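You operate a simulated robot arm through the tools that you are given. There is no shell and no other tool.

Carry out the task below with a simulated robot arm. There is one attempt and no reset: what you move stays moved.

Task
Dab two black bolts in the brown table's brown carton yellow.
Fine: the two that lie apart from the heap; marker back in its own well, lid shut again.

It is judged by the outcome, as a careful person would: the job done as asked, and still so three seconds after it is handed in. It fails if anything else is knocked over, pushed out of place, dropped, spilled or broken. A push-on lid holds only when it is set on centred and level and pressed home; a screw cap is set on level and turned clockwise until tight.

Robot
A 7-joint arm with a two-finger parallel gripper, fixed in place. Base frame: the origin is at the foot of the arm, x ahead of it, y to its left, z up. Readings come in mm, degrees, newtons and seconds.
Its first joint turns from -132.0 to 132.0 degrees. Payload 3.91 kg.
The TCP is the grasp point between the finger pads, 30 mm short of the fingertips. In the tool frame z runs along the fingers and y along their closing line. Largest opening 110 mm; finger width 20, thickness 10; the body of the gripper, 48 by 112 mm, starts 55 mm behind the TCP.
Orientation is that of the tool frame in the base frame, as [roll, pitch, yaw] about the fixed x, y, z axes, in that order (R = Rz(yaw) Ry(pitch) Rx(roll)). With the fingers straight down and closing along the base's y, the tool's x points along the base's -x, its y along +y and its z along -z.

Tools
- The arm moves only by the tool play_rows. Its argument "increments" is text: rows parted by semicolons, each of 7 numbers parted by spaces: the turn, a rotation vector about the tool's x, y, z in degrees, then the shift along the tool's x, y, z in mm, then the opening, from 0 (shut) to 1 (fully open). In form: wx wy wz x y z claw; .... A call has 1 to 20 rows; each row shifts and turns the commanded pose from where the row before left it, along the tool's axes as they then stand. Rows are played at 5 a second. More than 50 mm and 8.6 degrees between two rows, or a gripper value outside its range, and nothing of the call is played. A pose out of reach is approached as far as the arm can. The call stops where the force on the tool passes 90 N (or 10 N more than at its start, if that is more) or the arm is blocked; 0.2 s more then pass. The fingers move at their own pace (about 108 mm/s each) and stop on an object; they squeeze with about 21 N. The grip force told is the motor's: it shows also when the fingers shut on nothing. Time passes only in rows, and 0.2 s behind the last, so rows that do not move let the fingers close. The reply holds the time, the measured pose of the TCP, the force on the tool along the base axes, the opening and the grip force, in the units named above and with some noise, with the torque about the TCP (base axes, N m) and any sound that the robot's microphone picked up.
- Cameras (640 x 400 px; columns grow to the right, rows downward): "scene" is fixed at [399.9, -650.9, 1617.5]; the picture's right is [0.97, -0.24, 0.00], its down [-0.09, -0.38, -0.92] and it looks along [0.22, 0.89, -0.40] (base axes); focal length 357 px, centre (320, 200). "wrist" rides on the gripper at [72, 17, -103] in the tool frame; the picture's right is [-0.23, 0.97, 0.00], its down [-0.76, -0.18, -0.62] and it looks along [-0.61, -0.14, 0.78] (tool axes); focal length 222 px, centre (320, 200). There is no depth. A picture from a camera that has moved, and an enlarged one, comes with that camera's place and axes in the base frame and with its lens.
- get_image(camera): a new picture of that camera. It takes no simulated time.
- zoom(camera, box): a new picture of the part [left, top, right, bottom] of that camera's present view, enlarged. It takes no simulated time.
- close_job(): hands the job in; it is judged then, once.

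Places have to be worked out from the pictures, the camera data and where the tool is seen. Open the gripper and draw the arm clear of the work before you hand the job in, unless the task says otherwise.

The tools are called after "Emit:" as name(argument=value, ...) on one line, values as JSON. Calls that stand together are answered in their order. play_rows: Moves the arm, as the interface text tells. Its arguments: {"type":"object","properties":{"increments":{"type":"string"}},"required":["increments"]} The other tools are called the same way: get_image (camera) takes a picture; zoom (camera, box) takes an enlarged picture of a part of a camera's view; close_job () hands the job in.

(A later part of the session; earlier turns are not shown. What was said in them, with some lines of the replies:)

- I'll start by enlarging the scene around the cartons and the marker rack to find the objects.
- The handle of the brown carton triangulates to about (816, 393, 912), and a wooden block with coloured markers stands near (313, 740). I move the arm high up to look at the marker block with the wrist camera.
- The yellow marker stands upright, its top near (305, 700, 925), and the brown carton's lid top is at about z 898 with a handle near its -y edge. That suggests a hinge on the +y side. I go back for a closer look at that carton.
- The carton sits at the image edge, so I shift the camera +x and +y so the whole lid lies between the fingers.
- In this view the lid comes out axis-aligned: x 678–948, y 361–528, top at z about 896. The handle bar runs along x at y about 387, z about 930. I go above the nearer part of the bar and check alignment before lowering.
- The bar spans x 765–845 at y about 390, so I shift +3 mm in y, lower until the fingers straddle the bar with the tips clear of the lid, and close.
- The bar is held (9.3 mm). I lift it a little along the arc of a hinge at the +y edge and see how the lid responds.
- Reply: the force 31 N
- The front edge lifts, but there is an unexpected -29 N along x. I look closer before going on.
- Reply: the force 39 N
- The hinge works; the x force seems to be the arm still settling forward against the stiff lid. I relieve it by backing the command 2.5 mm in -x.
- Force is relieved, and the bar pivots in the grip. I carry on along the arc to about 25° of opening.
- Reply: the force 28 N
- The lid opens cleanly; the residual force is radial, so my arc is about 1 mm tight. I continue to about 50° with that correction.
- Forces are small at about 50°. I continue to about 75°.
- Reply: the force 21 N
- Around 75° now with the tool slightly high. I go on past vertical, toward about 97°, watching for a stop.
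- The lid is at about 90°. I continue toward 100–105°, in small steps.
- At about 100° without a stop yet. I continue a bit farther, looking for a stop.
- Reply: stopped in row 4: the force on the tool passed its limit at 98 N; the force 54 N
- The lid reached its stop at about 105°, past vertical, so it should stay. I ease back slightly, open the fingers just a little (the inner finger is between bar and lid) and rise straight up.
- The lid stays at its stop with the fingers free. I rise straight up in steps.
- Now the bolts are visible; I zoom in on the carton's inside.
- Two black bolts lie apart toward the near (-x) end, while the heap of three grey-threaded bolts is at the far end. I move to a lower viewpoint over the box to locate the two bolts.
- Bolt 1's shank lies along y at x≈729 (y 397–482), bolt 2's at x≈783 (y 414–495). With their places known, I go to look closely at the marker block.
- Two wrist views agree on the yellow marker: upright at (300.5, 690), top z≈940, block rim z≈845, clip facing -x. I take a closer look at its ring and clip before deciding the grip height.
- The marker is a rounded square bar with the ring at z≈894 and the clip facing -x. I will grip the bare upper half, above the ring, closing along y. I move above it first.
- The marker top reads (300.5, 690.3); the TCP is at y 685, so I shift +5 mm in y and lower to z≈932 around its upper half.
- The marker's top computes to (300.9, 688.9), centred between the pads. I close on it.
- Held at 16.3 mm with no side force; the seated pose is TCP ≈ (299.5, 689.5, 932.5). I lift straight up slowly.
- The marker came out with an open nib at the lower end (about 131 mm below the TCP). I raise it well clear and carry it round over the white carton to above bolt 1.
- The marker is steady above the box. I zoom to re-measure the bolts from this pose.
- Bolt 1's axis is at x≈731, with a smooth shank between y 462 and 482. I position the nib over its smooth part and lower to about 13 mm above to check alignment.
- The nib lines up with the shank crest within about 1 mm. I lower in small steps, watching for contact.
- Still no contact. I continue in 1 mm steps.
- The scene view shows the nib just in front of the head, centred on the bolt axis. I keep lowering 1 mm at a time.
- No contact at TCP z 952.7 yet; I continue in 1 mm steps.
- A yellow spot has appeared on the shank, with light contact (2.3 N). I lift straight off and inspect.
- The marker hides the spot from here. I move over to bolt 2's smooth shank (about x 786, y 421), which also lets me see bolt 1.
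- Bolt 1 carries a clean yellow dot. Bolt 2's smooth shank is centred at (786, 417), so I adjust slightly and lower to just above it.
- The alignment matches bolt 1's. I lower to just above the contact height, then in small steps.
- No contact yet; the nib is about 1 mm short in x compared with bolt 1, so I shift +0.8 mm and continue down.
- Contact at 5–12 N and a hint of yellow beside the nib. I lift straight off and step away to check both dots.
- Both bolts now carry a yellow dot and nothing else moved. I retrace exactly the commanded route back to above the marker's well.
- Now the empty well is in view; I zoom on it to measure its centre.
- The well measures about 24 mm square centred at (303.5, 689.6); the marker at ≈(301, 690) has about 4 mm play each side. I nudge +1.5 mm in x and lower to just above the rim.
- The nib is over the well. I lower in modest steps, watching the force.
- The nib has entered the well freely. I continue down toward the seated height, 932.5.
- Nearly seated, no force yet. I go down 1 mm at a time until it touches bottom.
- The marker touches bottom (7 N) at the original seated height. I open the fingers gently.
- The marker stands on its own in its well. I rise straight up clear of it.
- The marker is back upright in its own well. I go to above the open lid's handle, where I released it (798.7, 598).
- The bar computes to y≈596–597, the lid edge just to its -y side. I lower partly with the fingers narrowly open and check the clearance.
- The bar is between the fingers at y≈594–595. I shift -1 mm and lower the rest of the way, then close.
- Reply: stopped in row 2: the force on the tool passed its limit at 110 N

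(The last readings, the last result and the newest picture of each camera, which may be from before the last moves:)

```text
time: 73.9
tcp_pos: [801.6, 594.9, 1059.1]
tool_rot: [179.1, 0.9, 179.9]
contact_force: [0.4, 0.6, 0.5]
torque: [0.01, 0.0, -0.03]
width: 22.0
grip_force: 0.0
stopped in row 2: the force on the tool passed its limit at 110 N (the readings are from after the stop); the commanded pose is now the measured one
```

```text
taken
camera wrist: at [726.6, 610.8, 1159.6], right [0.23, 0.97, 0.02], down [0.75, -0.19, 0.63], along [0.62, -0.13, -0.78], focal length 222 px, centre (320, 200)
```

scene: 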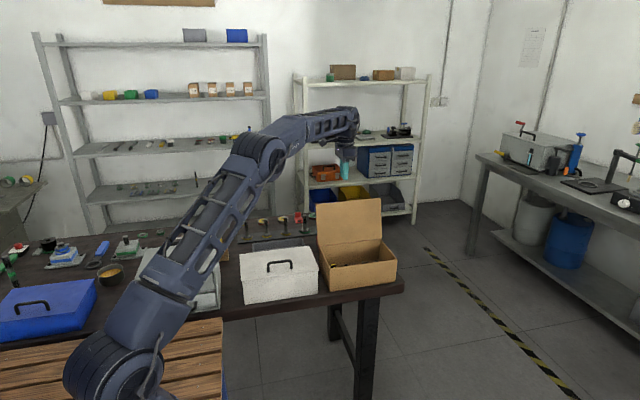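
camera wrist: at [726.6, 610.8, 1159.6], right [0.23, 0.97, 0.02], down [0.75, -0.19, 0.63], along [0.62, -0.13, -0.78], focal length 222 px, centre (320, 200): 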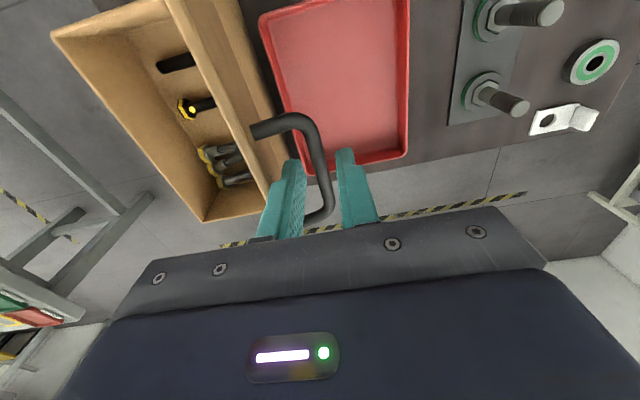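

The descent was stopped by contact, most likely the inner finger's thicker part touching the lid's top edge. I back up, level the tool, and check that nothing shifted.

Emit:
play_rows(increments="0 0 0 0 0 -10 0.2; 0.9 -0.9 0 0 0 -15 0.2; 0 0 0 0 0 0 0.2; 0 0 0 0 0 0 0.2")

Emit:
get_image(camera="wrist")

Emit:
zoom(camera="scene", box=[300, 170, 420, 310])

```text
time: 74.9
tcp_pos: [802.1, 596.7, 1084.1]
tool_rot: [-179.8, 1.7, -180.0]
contact_force: [1.1, -0.5, 0.7]
torque: [-0.02, 0.02, 0.01]
width: 21.8
grip_force: 0.0
```

```text
taken
camera wrist: at [725.1, 612.6, 1183.5], right [0.23, 0.97, 0.01], down [0.74, -0.18, 0.65], along [0.63, -0.14, -0.76], focal length 222 px, centre (320, 200)
```

wrist: 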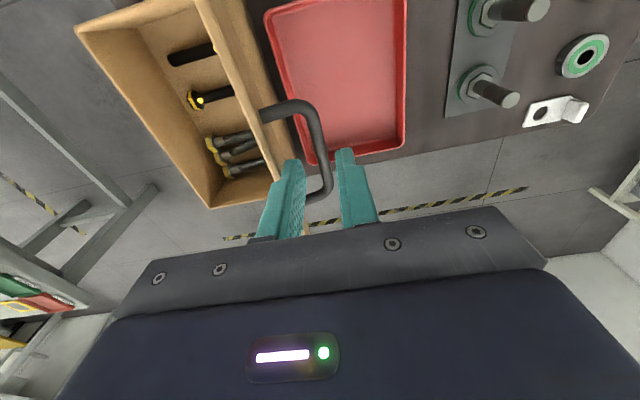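

```text
2.86 times, centred on (360, 240) of scene
camera zoom: at [399.9, -650.9, 1617.5], right [0.97, -0.24, 0.0], down [-0.09, -0.38, -0.92], along [0.22, 0.89, -0.4], focal length 1021 px, centre (206, 86)
```

zoom: 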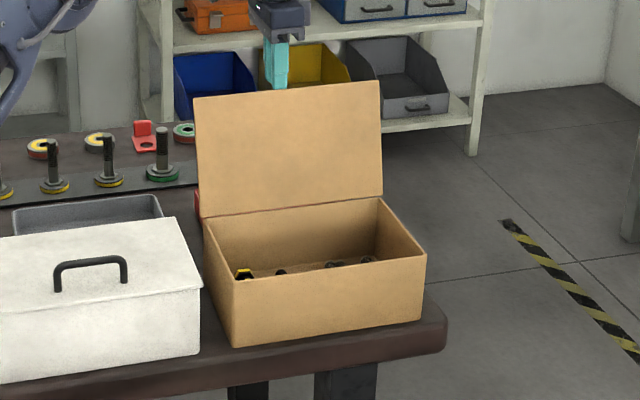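

The carton hasn't moved. I level the tool properly, move to y≈599 (the path that was free when I withdrew) and narrow the fingers a bit.

Emit:
play_rows(increments="-0.2 1.7 0 0 0 0 0.17; 0 0 0 0 0 0 0.17; 0 0 0 0 0 0 0.17")

Emit:
get_image(camera="wrist")

Emit:
zoom(camera="wrist", box=[240, 80, 380, 240])

```text
time: 75.7
tcp_pos: [801.4, 595.8, 1083.4]
tool_rot: [179.9, 0.0, -179.9]
contact_force: [0.6, 0.2, -0.1]
torque: [-0.02, -0.01, -0.02]
width: 18.4
grip_force: 0.0
```

```text
taken
camera wrist: at [727.7, 612.2, 1185.6], right [0.23, 0.97, 0.0], down [0.76, -0.18, 0.62], along [0.61, -0.14, -0.78], focal length 222 px, centre (320, 200)
```

wrist: 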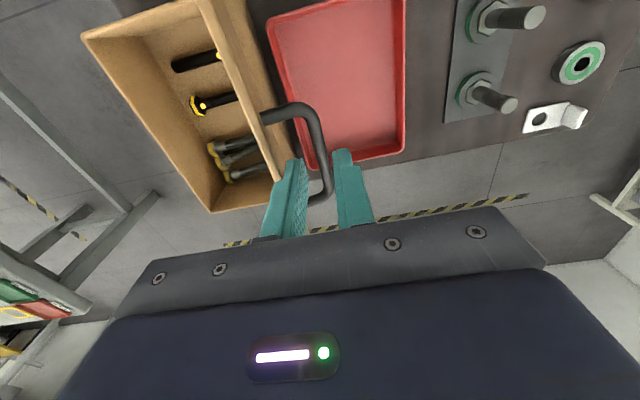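

```text
2.50 times, centred on (310, 160) of wrist
camera zoom: at [727.7, 612.2, 1185.6], right [0.23, 0.97, 0.0], down [0.76, -0.18, 0.62], along [0.61, -0.14, -0.78], focal length 555 px, centre (345, 300)
```

zoom: 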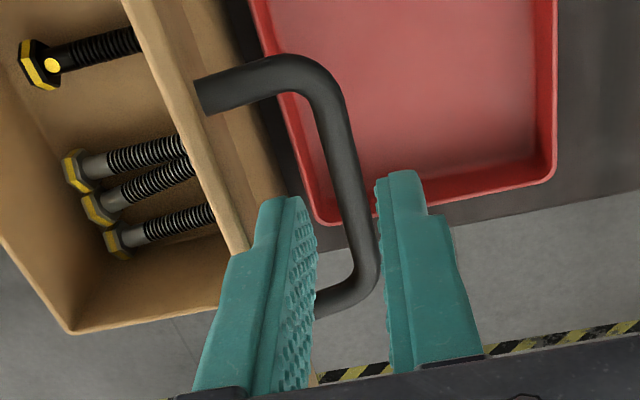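

The finger is thicker above its tip, which is what met the lid edge (edge y≈566, bar y≈595). I shift to y≈598 with 22 mm opening, as on my free withdrawal, and lower in stages.

Emit:
play_rows(increments="0 0 0 2 2.4 0 0.2; 0 0 0 0 0 10 0.2; 0 0 0 0 0 10 0.2; 0 0 0 0 0 5 0.2; 0 0 0 0 0 0 0.2")

Emit:
zoom(camera="wrist", box=[240, 80, 380, 240])

```text
time: 76.9
tcp_pos: [798.4, 597.6, 1057.8]
tool_rot: [179.9, 0.0, 180.0]
contact_force: [0.6, 0.5, -1.0]
torque: [-0.01, 0.0, 0.02]
width: 22.0
grip_force: 0.0
```

```text
2.50 times, centred on (310, 160) of wrist
camera zoom: at [725.3, 614.4, 1160.0], right [0.23, 0.97, 0.0], down [0.76, -0.18, 0.62], along [0.61, -0.14, -0.78], focal length 555 px, centre (345, 300)
```

zoom: 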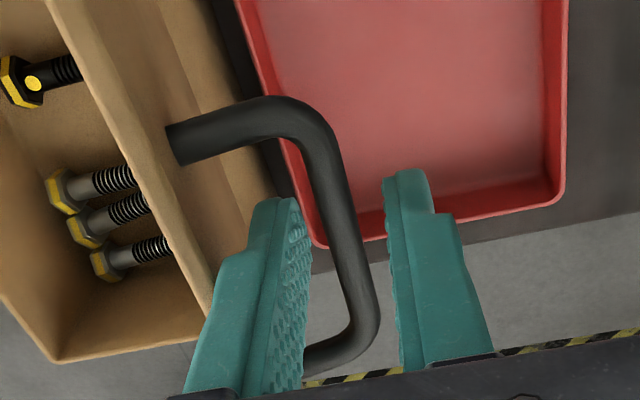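

Clear so far. I continue down with small rows past the height where it touched before.

Emit:
play_rows(increments="0 0 0 0 0 2 0.2; 0 0 0 0 0 2 0.2; 0 0 0 0 0 2 0.2; 0 0 0 0 0 2 0.2; 0 0 0 0 0 0 0.2")

Emit:
zoom(camera="wrist", box=[240, 80, 380, 240])

```text
time: 78.1
tcp_pos: [798.7, 595.0, 1050.2]
tool_rot: [179.7, -0.1, -180.0]
contact_force: [0.4, 0.6, -0.2]
torque: [0.01, -0.03, 0.0]
width: 22.2
grip_force: 0.0
```

```text
2.50 times, centred on (310, 160) of wrist
camera zoom: at [725.1, 613.9, 1152.2], right [0.23, 0.97, 0.0], down [0.76, -0.18, 0.62], along [0.61, -0.14, -0.78], focal length 555 px, centre (345, 300)
```

zoom: 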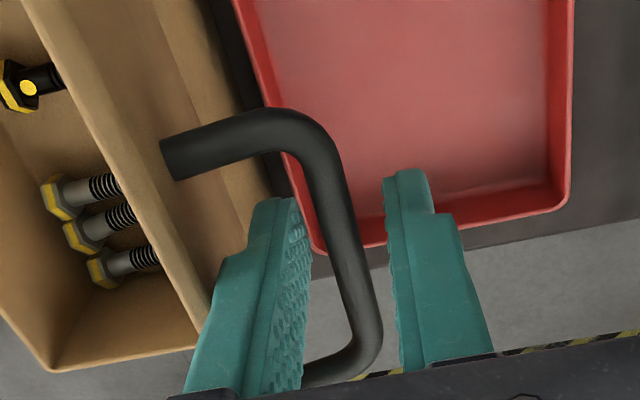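

No contact. I go down the remaining 26 mm.

Emit:
play_rows(increments="0 0 0 0 0 3 0.2; 0 0 0 0 0 4 0.2; 0 0 0 0 0 4 0.2; 0 0 0 0 0 4 0.2; 0 0 0 0 0 4 0.2; 0 0 0 0 0 4 0.2; 0 0 0 0 0 3 0.2; 0 0 0 0 0 0 0.2")

Emit:
zoom(camera="wrist", box=[240, 80, 380, 240])

```text
time: 79.9
tcp_pos: [798.7, 598.3, 1023.6]
tool_rot: [179.9, 0.0, 179.9]
contact_force: [0.7, 0.0, 0.1]
torque: [-0.01, -0.01, 0.01]
width: 21.8
grip_force: 0.0
```

```text
2.50 times, centred on (310, 160) of wrist
camera zoom: at [725.2, 614.9, 1126.1], right [0.23, 0.97, 0.0], down [0.76, -0.18, 0.62], along [0.61, -0.14, -0.78], focal length 555 px, centre (345, 300)
```

zoom: 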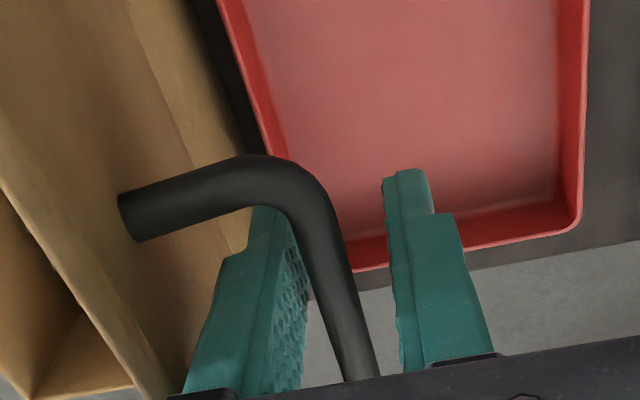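

The bar is between the pads at y≈595. I shift slightly toward it while closing.

Emit:
play_rows(increments="0 0 0 0 -1 0 0.16; 0 0 0 0 -1 0 0.13; 0 0 0 0 0 0 0.1; 0 0 0 0 0 0 0; 0 0 0 0 0 0 0; 0 0 0 0 0 0 0")

Emit:
zoom(camera="wrist", box=[240, 80, 380, 240])

```text
time: 81.3
tcp_pos: [798.1, 595.6, 1023.9]
tool_rot: [180.0, 0.0, -179.9]
contact_force: [-3.6, -16.4, -3.3]
torque: [0.0, 0.02, 0.71]
width: 9.7
grip_force: 45.1
```

```text
2.50 times, centred on (310, 160) of wrist
camera zoom: at [725.7, 611.9, 1126.1], right [0.23, 0.97, 0.0], down [0.76, -0.18, 0.62], along [0.61, -0.14, -0.78], focal length 555 px, centre (345, 300)
```

zoom: 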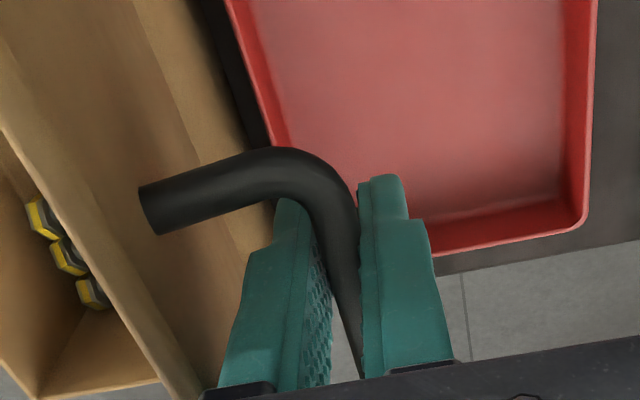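

The bar is held again. From the opening data the arc fits a circle (centre y 526.3, radius 139.3); I now follow it back, first toward about 80° open.

Emit:
play_rows(increments="0 0 0 0 -5.34 -2.91 0; 0 0 0 0 -5.46 -2.67 0; 0 0 0 0 -5.57 -2.43 0; 0 0 0 0 -5.67 -2.18 0; 0 0 0 0 0 0 0")

Emit:
play_rows(increments="0 0 0 0 -5.76 -1.93 0; 0 0 0 0 -5.84 -1.68 0; 0 0 0 0 -5.91 -1.42 0; 0 0 0 0 -5.97 -1.17 0; 0 0 0 0 -6.01 -0.9 0; 0 0 0 0 -6.05 -0.64 0; 0 0 0 0 0 0 0")

Emit:
zoom(camera="scene", box=[300, 170, 420, 310])

```text
time: 82.5
tcp_pos: [799.2, 574.4, 1034.4]
tool_rot: [179.8, 0.1, 179.9]
contact_force: [8.1, 0.4, -1.9]
torque: [0.04, -0.08, 0.7]
width: 9.4
grip_force: 45.0
```

```text
time: 84.1
tcp_pos: [798.1, 537.6, 1042.2]
tool_rot: [179.9, -0.1, 179.8]
contact_force: [14.8, 0.4, 12.5]
torque: [0.01, -0.33, 0.72]
width: 9.4
grip_force: 44.9
```

```text
2.86 times, centred on (360, 240) of scene
camera zoom: at [399.9, -650.9, 1617.5], right [0.97, -0.24, 0.0], down [-0.09, -0.38, -0.92], along [0.22, 0.89, -0.4], focal length 1021 px, centre (206, 86)
```

zoom: 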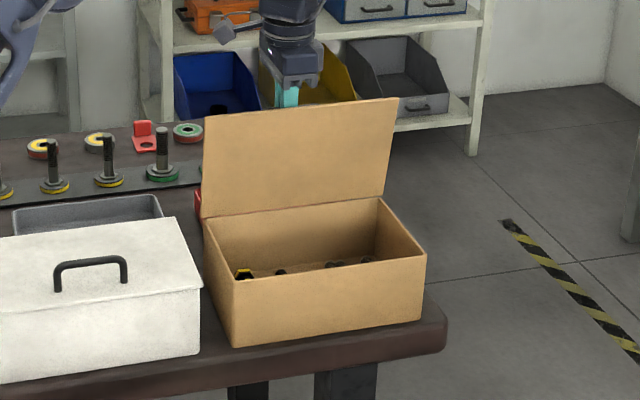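

Closing goes smoothly, with small forces that I correct for. I continue to about 60° open.

Emit:
play_rows(increments="0 0 0 -0.5 -6.07 -0.9 0; 0 0 0 0 -6.08 -0.11 0; 0 0 0 0 -6.08 0.15 0; 0 0 0 0 -6.07 0.42 0; 0 0 0 0 -6.04 0.68 0; 0 0 0 0 -6.01 0.95 0; 0 0 0 0 -5.96 1.21 0; 0 0 0 0 -5.9 1.47 0; 0 0 0 0 -5.83 1.72 0; 0 0 0 0 -5.75 1.97 0; 0 0 0 0 0 0 0")

```text
time: 86.5
tcp_pos: [799.9, 479.9, 1034.4]
tool_rot: [179.8, -0.1, 179.9]
contact_force: [-6.5, 0.6, -1.4]
torque: [0.03, 0.12, 0.56]
width: 9.0
grip_force: 44.9
```

Forces are near zero. I continue the arc down to about 27° open.

Emit:
play_rows(increments="0 0 0 0.3 -5.66 2.22 0; 0 0 0 0 -5.56 2.47 0; 0 0 0 0 -5.44 2.71 0; 0 0 0 0 -5.32 2.94 0; 0 0 0 0 -5.19 3.17 0; 0 0 0 0 -5.04 3.4 0; 0 0 0 0 -4.89 3.61 0; 0 0 0 0 -4.73 3.82 0; 0 0 0 0 -4.56 4.02 0; 0 0 0 0 -4.38 4.22 0; 0 0 0 0 -4.19 4.41 0; 0 0 0 0 -3.99 4.58 0; 0 0 0 0 0 0 0")

Emit:
zoom(camera="scene", box=[300, 170, 420, 310])

```text
time: 89.3
tcp_pos: [798.4, 420.0, 995.0]
tool_rot: [179.8, 0.1, 179.9]
contact_force: [-0.8, 33.9, 31.4]
torque: [6.43, -3.07, 1.49]
width: 9.0
grip_force: 44.8
```

```text
2.86 times, centred on (360, 240) of scene
camera zoom: at [399.9, -650.9, 1617.5], right [0.97, -0.24, 0.0], down [-0.09, -0.38, -0.92], along [0.22, 0.89, -0.4], focal length 1021 px, centre (206, 86)
```

zoom: 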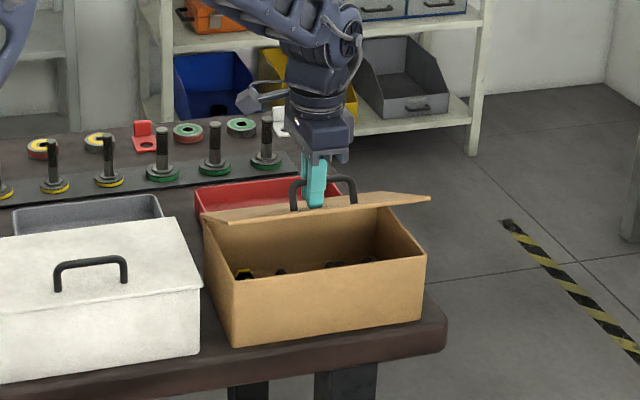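

At about 27° open a torque of 6.4 Nm appears: the lower fingertip corner is touching the lid as it comes round, since I now hold the bar slightly deeper. I tilt the gripper about the bar to follow the lid and relieve this.

Emit:
play_rows(increments="3 0 0 0 0.3 -0.3 0; 3 0 0 0 0.3 0 0; 3 0 0 0 0.3 0 0; 0 0 0 0 0 0 0")

Emit:
zoom(camera="scene", box=[330, 200, 400, 270])

Emit:
get_image(camera="wrist")

```text
time: 90.3
tcp_pos: [798.2, 418.3, 993.6]
tool_rot: [-171.0, 0.0, 179.9]
contact_force: [-3.0, 12.3, 29.4]
torque: [4.38, -1.94, 1.44]
width: 8.9
grip_force: 44.8
```

```text
5.71 times, centred on (365, 235) of scene
camera zoom: at [399.9, -650.9, 1617.5], right [0.97, -0.24, 0.0], down [-0.09, -0.38, -0.92], along [0.22, 0.89, -0.4], focal length 2042 px, centre (63, 0)
```

zoom: 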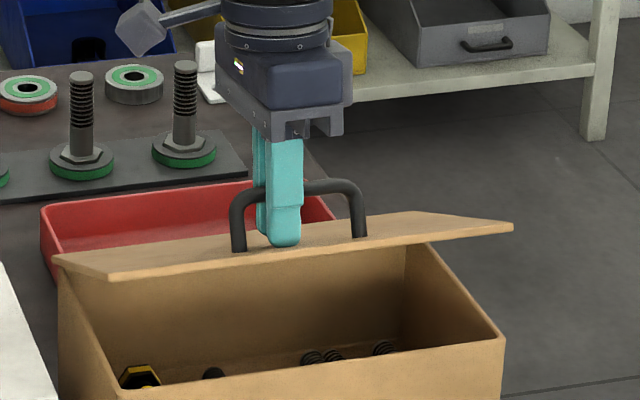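

```text
taken
camera wrist: at [725.5, 452.6, 1091.6], right [0.23, 0.96, -0.15], down [0.76, -0.08, 0.64], along [0.61, -0.26, -0.75], focal length 222 px, centre (320, 200)
```

wrist: 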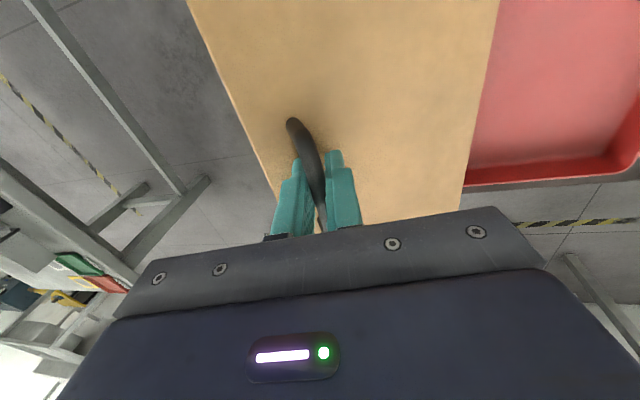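

Torque is dropping but the tips are still close to the lid. I tilt further to bring the fingers nearly square to the lid.

Emit:
play_rows(increments="3 0 0 0 0.3 -0.3 0; 3 0 0 0 0.3 -0.3 0; 3 0 0 0 0.3 0 0; 3 0 0 0 0.3 0 0; 0 0 0 0 0 0 0")

Emit:
zoom(camera="scene", box=[330, 200, 400, 270])

```text
time: 91.5
tcp_pos: [797.8, 419.6, 994.4]
tool_rot: [-158.9, -0.1, 179.9]
contact_force: [-5.3, -24.6, 18.1]
torque: [-0.34, 0.97, -0.24]
width: 9.1
grip_force: 44.7
```

```text
5.71 times, centred on (365, 235) of scene
camera zoom: at [399.9, -650.9, 1617.5], right [0.97, -0.24, 0.0], down [-0.09, -0.38, -0.92], along [0.22, 0.89, -0.4], focal length 2042 px, centre (63, 0)
```

zoom: 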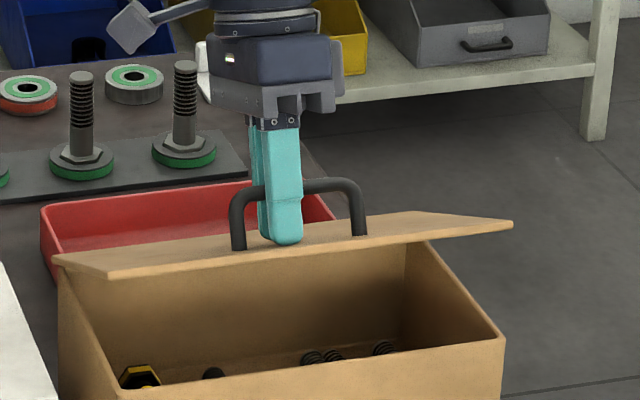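

Torque is gone; a 30 N radial push remains, so I move the grip about 1.2 mm outward and check.

Emit:
play_rows(increments="0 0 0 0 -0.7 -0.4 0; 0 0 0 0 -0.5 0 0; 0 0 0 0 0 0 0")

```text
time: 92.3
tcp_pos: [799.4, 421.3, 996.4]
tool_rot: [-159.2, -0.1, -180.0]
contact_force: [1.3, -19.9, 14.8]
torque: [-0.14, 0.15, 0.05]
width: 9.2
grip_force: 44.7
```

The push falls slowly; I relieve another 1.2 mm outward.

Emit:
play_rows(increments="0 0 0 0 -0.7 0 0; 0 0 0 0 -0.5 0 0; 0 0 0 0 0 0 0")

```text
time: 93.1
tcp_pos: [798.1, 420.4, 995.3]
tool_rot: [-159.2, 0.0, 179.9]
contact_force: [12.2, -3.6, 4.1]
torque: [0.12, -0.74, 0.41]
width: 9.1
grip_force: 45.0
```

Now nearly force-free. I rotate the gripper rigidly with the lid about the hinge, so nothing slips in the grip, and check forces every few degrees.

Emit:
play_rows(increments="-2.1 0 0 0 -1.85 4.97 0; -2.1 0 0 0 -1.85 4.97 0; -2.1 0 0 0 -1.85 4.97 0; 0 0 0 0 0 0 0")

```text
time: 94.1
tcp_pos: [797.8, 409.7, 981.0]
tool_rot: [-165.5, 0.0, -180.0]
contact_force: [19.7, 2.2, -2.1]
torque: [-0.02, -0.05, 0.11]
width: 9.3
grip_force: 45.0
```

Forces stay tiny. I continue in the same way.

Emit:
play_rows(increments="-2.1 0 0 -0.5 -1.85 4.97 0; -2.1 0 0 0 -1.85 4.97 0; -2.1 0 0 0 -1.85 4.97 0; -2.1 0 0 0 -1.85 4.97 0; 0 0 0 0 0 0 0")

Emit:
zoom(camera="scene", box=[310, 200, 410, 300])

```text
time: 95.3
tcp_pos: [799.0, 400.1, 963.1]
tool_rot: [-173.8, -0.2, -179.8]
contact_force: [-1.0, 19.4, -9.4]
torque: [-0.01, 0.08, 0.02]
width: 9.6
grip_force: 45.1
```

```text
4.00 times, centred on (360, 250) of scene
camera zoom: at [399.9, -650.9, 1617.5], right [0.97, -0.24, 0.0], down [-0.09, -0.38, -0.92], along [0.22, 0.89, -0.4], focal length 1430 px, centre (160, 0)
```

zoom: 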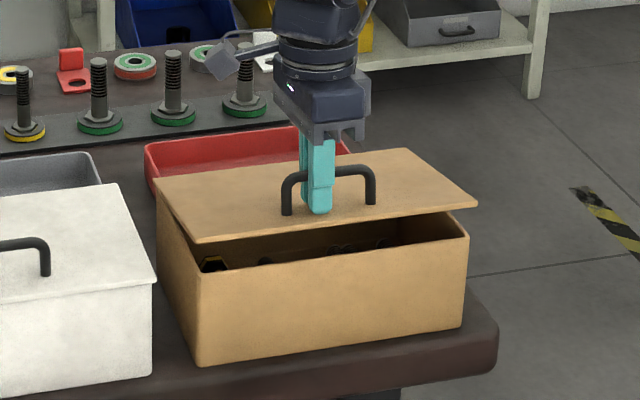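

About 11° to go; a slight inward pull tells me to shift 1 mm toward the hinge. I continue in smaller increments.

Emit:
play_rows(increments="-2.1 0 0 0 -1.0 4.97 0; -2.1 0 0 0 -1.4 4.97 0; -2.1 0 0 0 -1.85 4.97 0; 0 0 0 0 0 0 0")

Emit:
zoom(camera="scene", box=[310, 200, 410, 300])

```text
time: 96.3
tcp_pos: [799.5, 394.7, 949.5]
tool_rot: [179.8, -0.1, -180.0]
contact_force: [-11.3, 10.9, -5.9]
torque: [-0.05, 0.55, 0.09]
width: 9.5
grip_force: 45.2
```

```text
4.00 times, centred on (360, 250) of scene
camera zoom: at [399.9, -650.9, 1617.5], right [0.97, -0.24, 0.0], down [-0.09, -0.38, -0.92], along [0.22, 0.89, -0.4], focal length 1430 px, centre (160, 0)
```

zoom: 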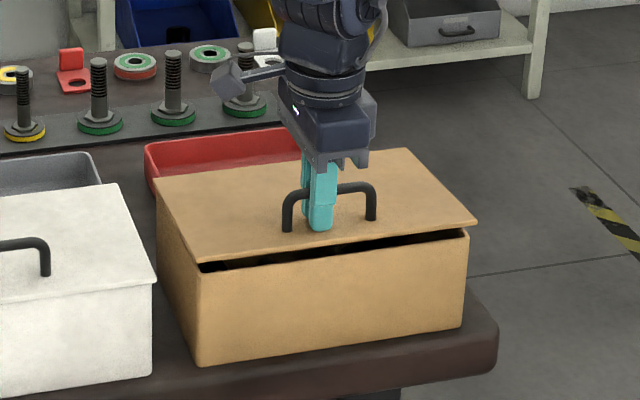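

Only about 5° left. I lower the handle gently the remaining ~12 mm, watching for the seat.

Emit:
play_rows(increments="0 0 0 0 -0.3 2.3 0; 0 0 0 0 -0.7 2.3 0; 0 0 0 0 -0.65 2.3 0; 0 0 0 0 0 0 0")

Emit:
play_rows(increments="0 0 0 0 -0.6 2 0; 0 0 0 0 -0.5 1.5 0; 0 0 0 0 0 0 0")

Emit:
zoom(camera="scene", box=[310, 200, 410, 300])

```text
time: 97.3
tcp_pos: [799.3, 392.5, 940.8]
tool_rot: [179.8, 0.0, -180.0]
contact_force: [-17.0, 6.9, -3.8]
torque: [0.02, 0.0, 0.07]
width: 9.1
grip_force: 45.4
```

```text
time: 98.1
tcp_pos: [799.7, 390.2, 937.7]
tool_rot: [179.8, 0.0, 180.0]
contact_force: [-10.8, 13.4, -2.8]
torque: [0.04, -0.3, 0.06]
width: 9.4
grip_force: 45.3
```

```text
4.00 times, centred on (360, 250) of scene
camera zoom: at [399.9, -650.9, 1617.5], right [0.97, -0.24, 0.0], down [-0.09, -0.38, -0.92], along [0.22, 0.89, -0.4], focal length 1430 px, centre (160, 0)
```

zoom: 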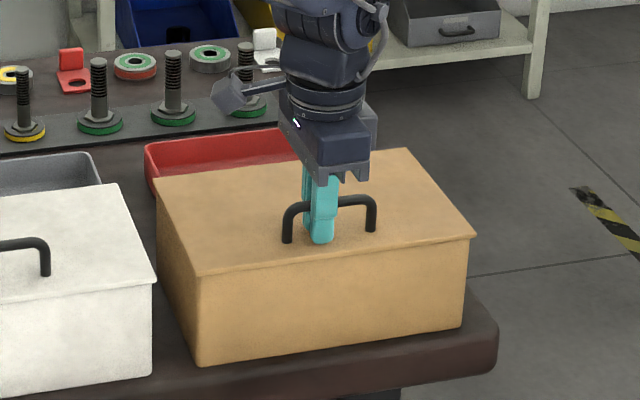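

It looks almost shut. I press down in 1 mm steps until it is firmly seated.

Emit:
play_rows(increments="0 0 0 0.3 0.3 1 0; 0 0 0 0 0 0 0")

Emit:
play_rows(increments="0 0 0 0 0 1 0; 0 0 0 0 0 0 0")

Emit:
zoom(camera="scene", box=[325, 235, 405, 300])

```text
time: 98.7
tcp_pos: [799.3, 390.1, 938.1]
tool_rot: [179.9, -0.1, -179.9]
contact_force: [-9.5, 8.8, 1.2]
torque: [-0.01, 0.07, 0.06]
width: 9.4
grip_force: 44.8
```

```text
time: 99.3
tcp_pos: [799.0, 390.2, 937.8]
tool_rot: [179.9, 0.0, -180.0]
contact_force: [-7.2, 2.0, 9.7]
torque: [-0.03, 0.28, 0.05]
width: 9.3
grip_force: 44.9
```

```text
6.15 times, centred on (365, 268) of scene
camera zoom: at [399.9, -650.9, 1617.5], right [0.97, -0.24, 0.0], down [-0.09, -0.38, -0.92], along [0.22, 0.89, -0.4], focal length 2199 px, centre (43, -215)
```

zoom: 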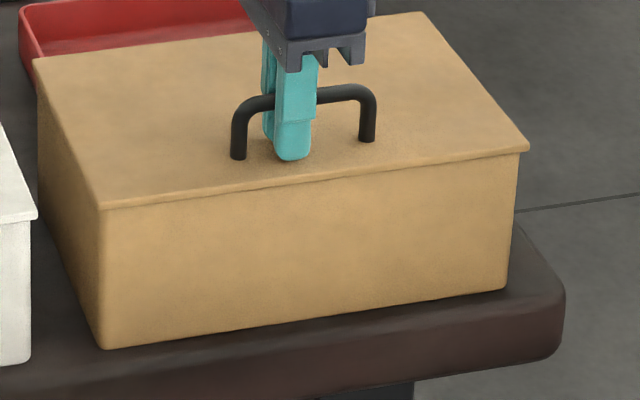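

The lid is shut and seated (about 10 N downward). One more light press, then I release and rise.

Emit:
play_rows(increments="0 0 0 0 0 0.7 0; 0 0 0 0 0 0 0; 0 0 0 0 0 -0.7 0; 0 0 0 0 0 0 0.2; 0 0 0 0 0 0 0.4; 0 0 0 0 0 0 0.4; 0 0 0 0 0 -10 0.4; 0 0 0 0 0 -25 0.4; 0 0 0 0 0 -40 0.4; 0 0 0 0 0 -40 0.4; 0 0 0 0 0 -40 0.4; 0 0 0 0 0 0 0.4")

Emit:
get_image(camera="wrist")

Emit:
zoom(camera="scene", box=[300, 190, 420, 310])

```text
time: 101.9
tcp_pos: [796.9, 390.8, 1092.1]
tool_rot: [179.9, 0.0, 180.0]
contact_force: [-0.8, -0.3, -0.4]
torque: [0.01, 0.02, 0.0]
width: 43.7
grip_force: 0.0
```

```text
taken
camera wrist: at [725.3, 406.9, 1193.8], right [0.23, 0.97, 0.0], down [0.76, -0.18, 0.62], along [0.61, -0.14, -0.78], focal length 222 px, centre (320, 200)
```

wrist: 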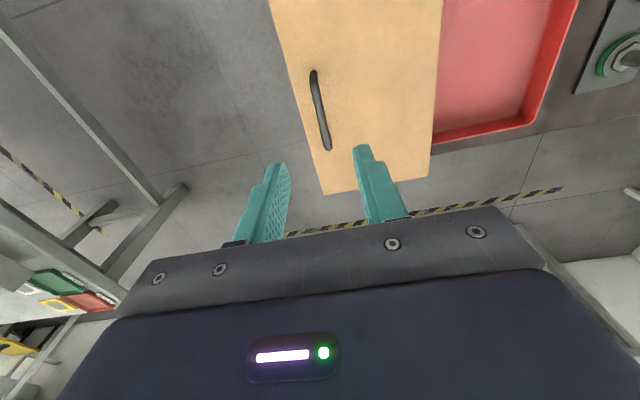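

```text
3.33 times, centred on (360, 250) of scene
camera zoom: at [399.9, -650.9, 1617.5], right [0.97, -0.24, 0.0], down [-0.09, -0.38, -0.92], along [0.22, 0.89, -0.4], focal length 1191 px, centre (187, 33)
```

zoom: 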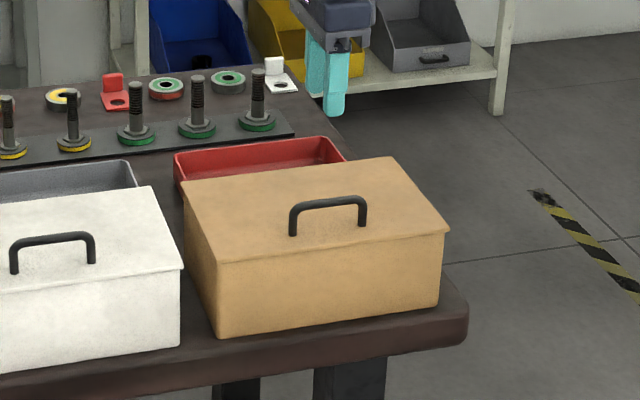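

The lid is shut exactly as at the start. I draw the arm back and up, open the gripper, and take a last look around.

Emit:
play_rows(increments="0 0 0 0 0 -40 0.6; 0 0 0 0 0 -40 0.8; 0 0 0 35 -20 -28 1; 0 0 0 35 -20 0 1; 0 0 0 35 -20 0 1; 0 0 0 28 -17 0 1; 0 0 0 0 0 0 1; 0 0 0 0 0 0 1")

Emit:
get_image(camera="scene")

Emit:
zoom(camera="scene", box=[170, 200, 330, 300])

```text
time: 103.7
tcp_pos: [666.6, 313.8, 1201.2]
tool_rot: [179.9, 0.1, 179.9]
contact_force: [0.0, 0.7, 0.1]
torque: [0.01, 0.01, 0.02]
width: 110.0
grip_force: 0.0
```

```text
taken
```

scene: 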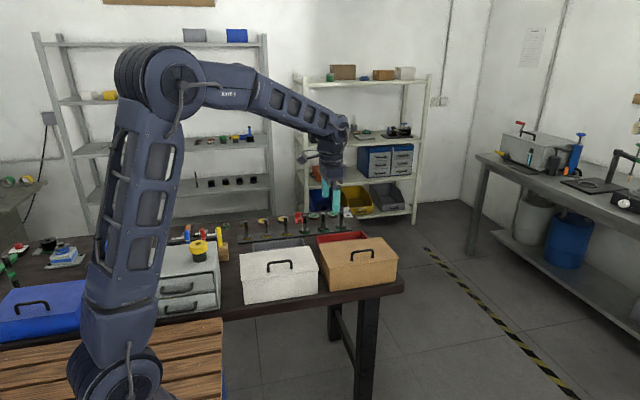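

```text
4.00 times, centred on (250, 250) of scene
camera zoom: at [399.9, -650.9, 1617.5], right [0.97, -0.24, 0.0], down [-0.09, -0.38, -0.92], along [0.22, 0.89, -0.4], focal length 1430 px, centre (600, 0)
```

zoom: 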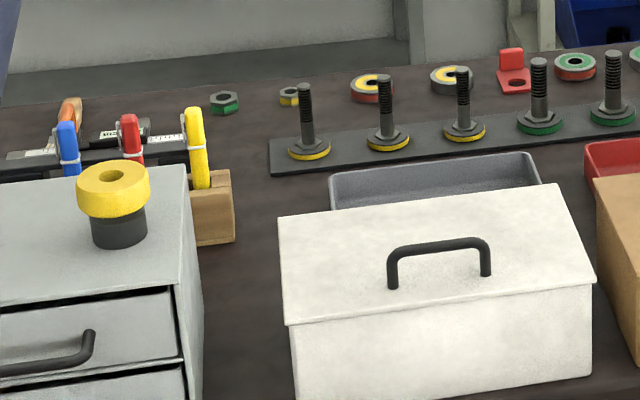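

The two bolts are dabbed, the yellow marker stands in its own well, the lid is shut, and the arm is clear with the gripper open. I hand the job in.

Emit:
close_job()

```text
The job is handed in.
```

The job is handed in. The two black bolts lying apart from the heap in the brown carton each have a yellow dot on the smooth shank, seen in the wrist pictures before I closed the lid.

- **Marker:** the yellow marker is back upright in its own well, down to the depth it was picked up from.
- **Lid:** it is shut and was pressed down lightly until seated. It looks the same as in the picture taken before I opened it.
- **Other objects:** nothing else looks moved in the final pictures, and the arm is clear with the gripper open.

**Contacts on the way:**
- The open lid met its stop at about 98 N.
- When I went back for the handle, a finger bumped the top edge of the open lid at about 110 N. The carton had not shifted in the picture after that.
- While closing, a fingertip rubbed the lid at about 27° open until I tilted the gripper to follow it.
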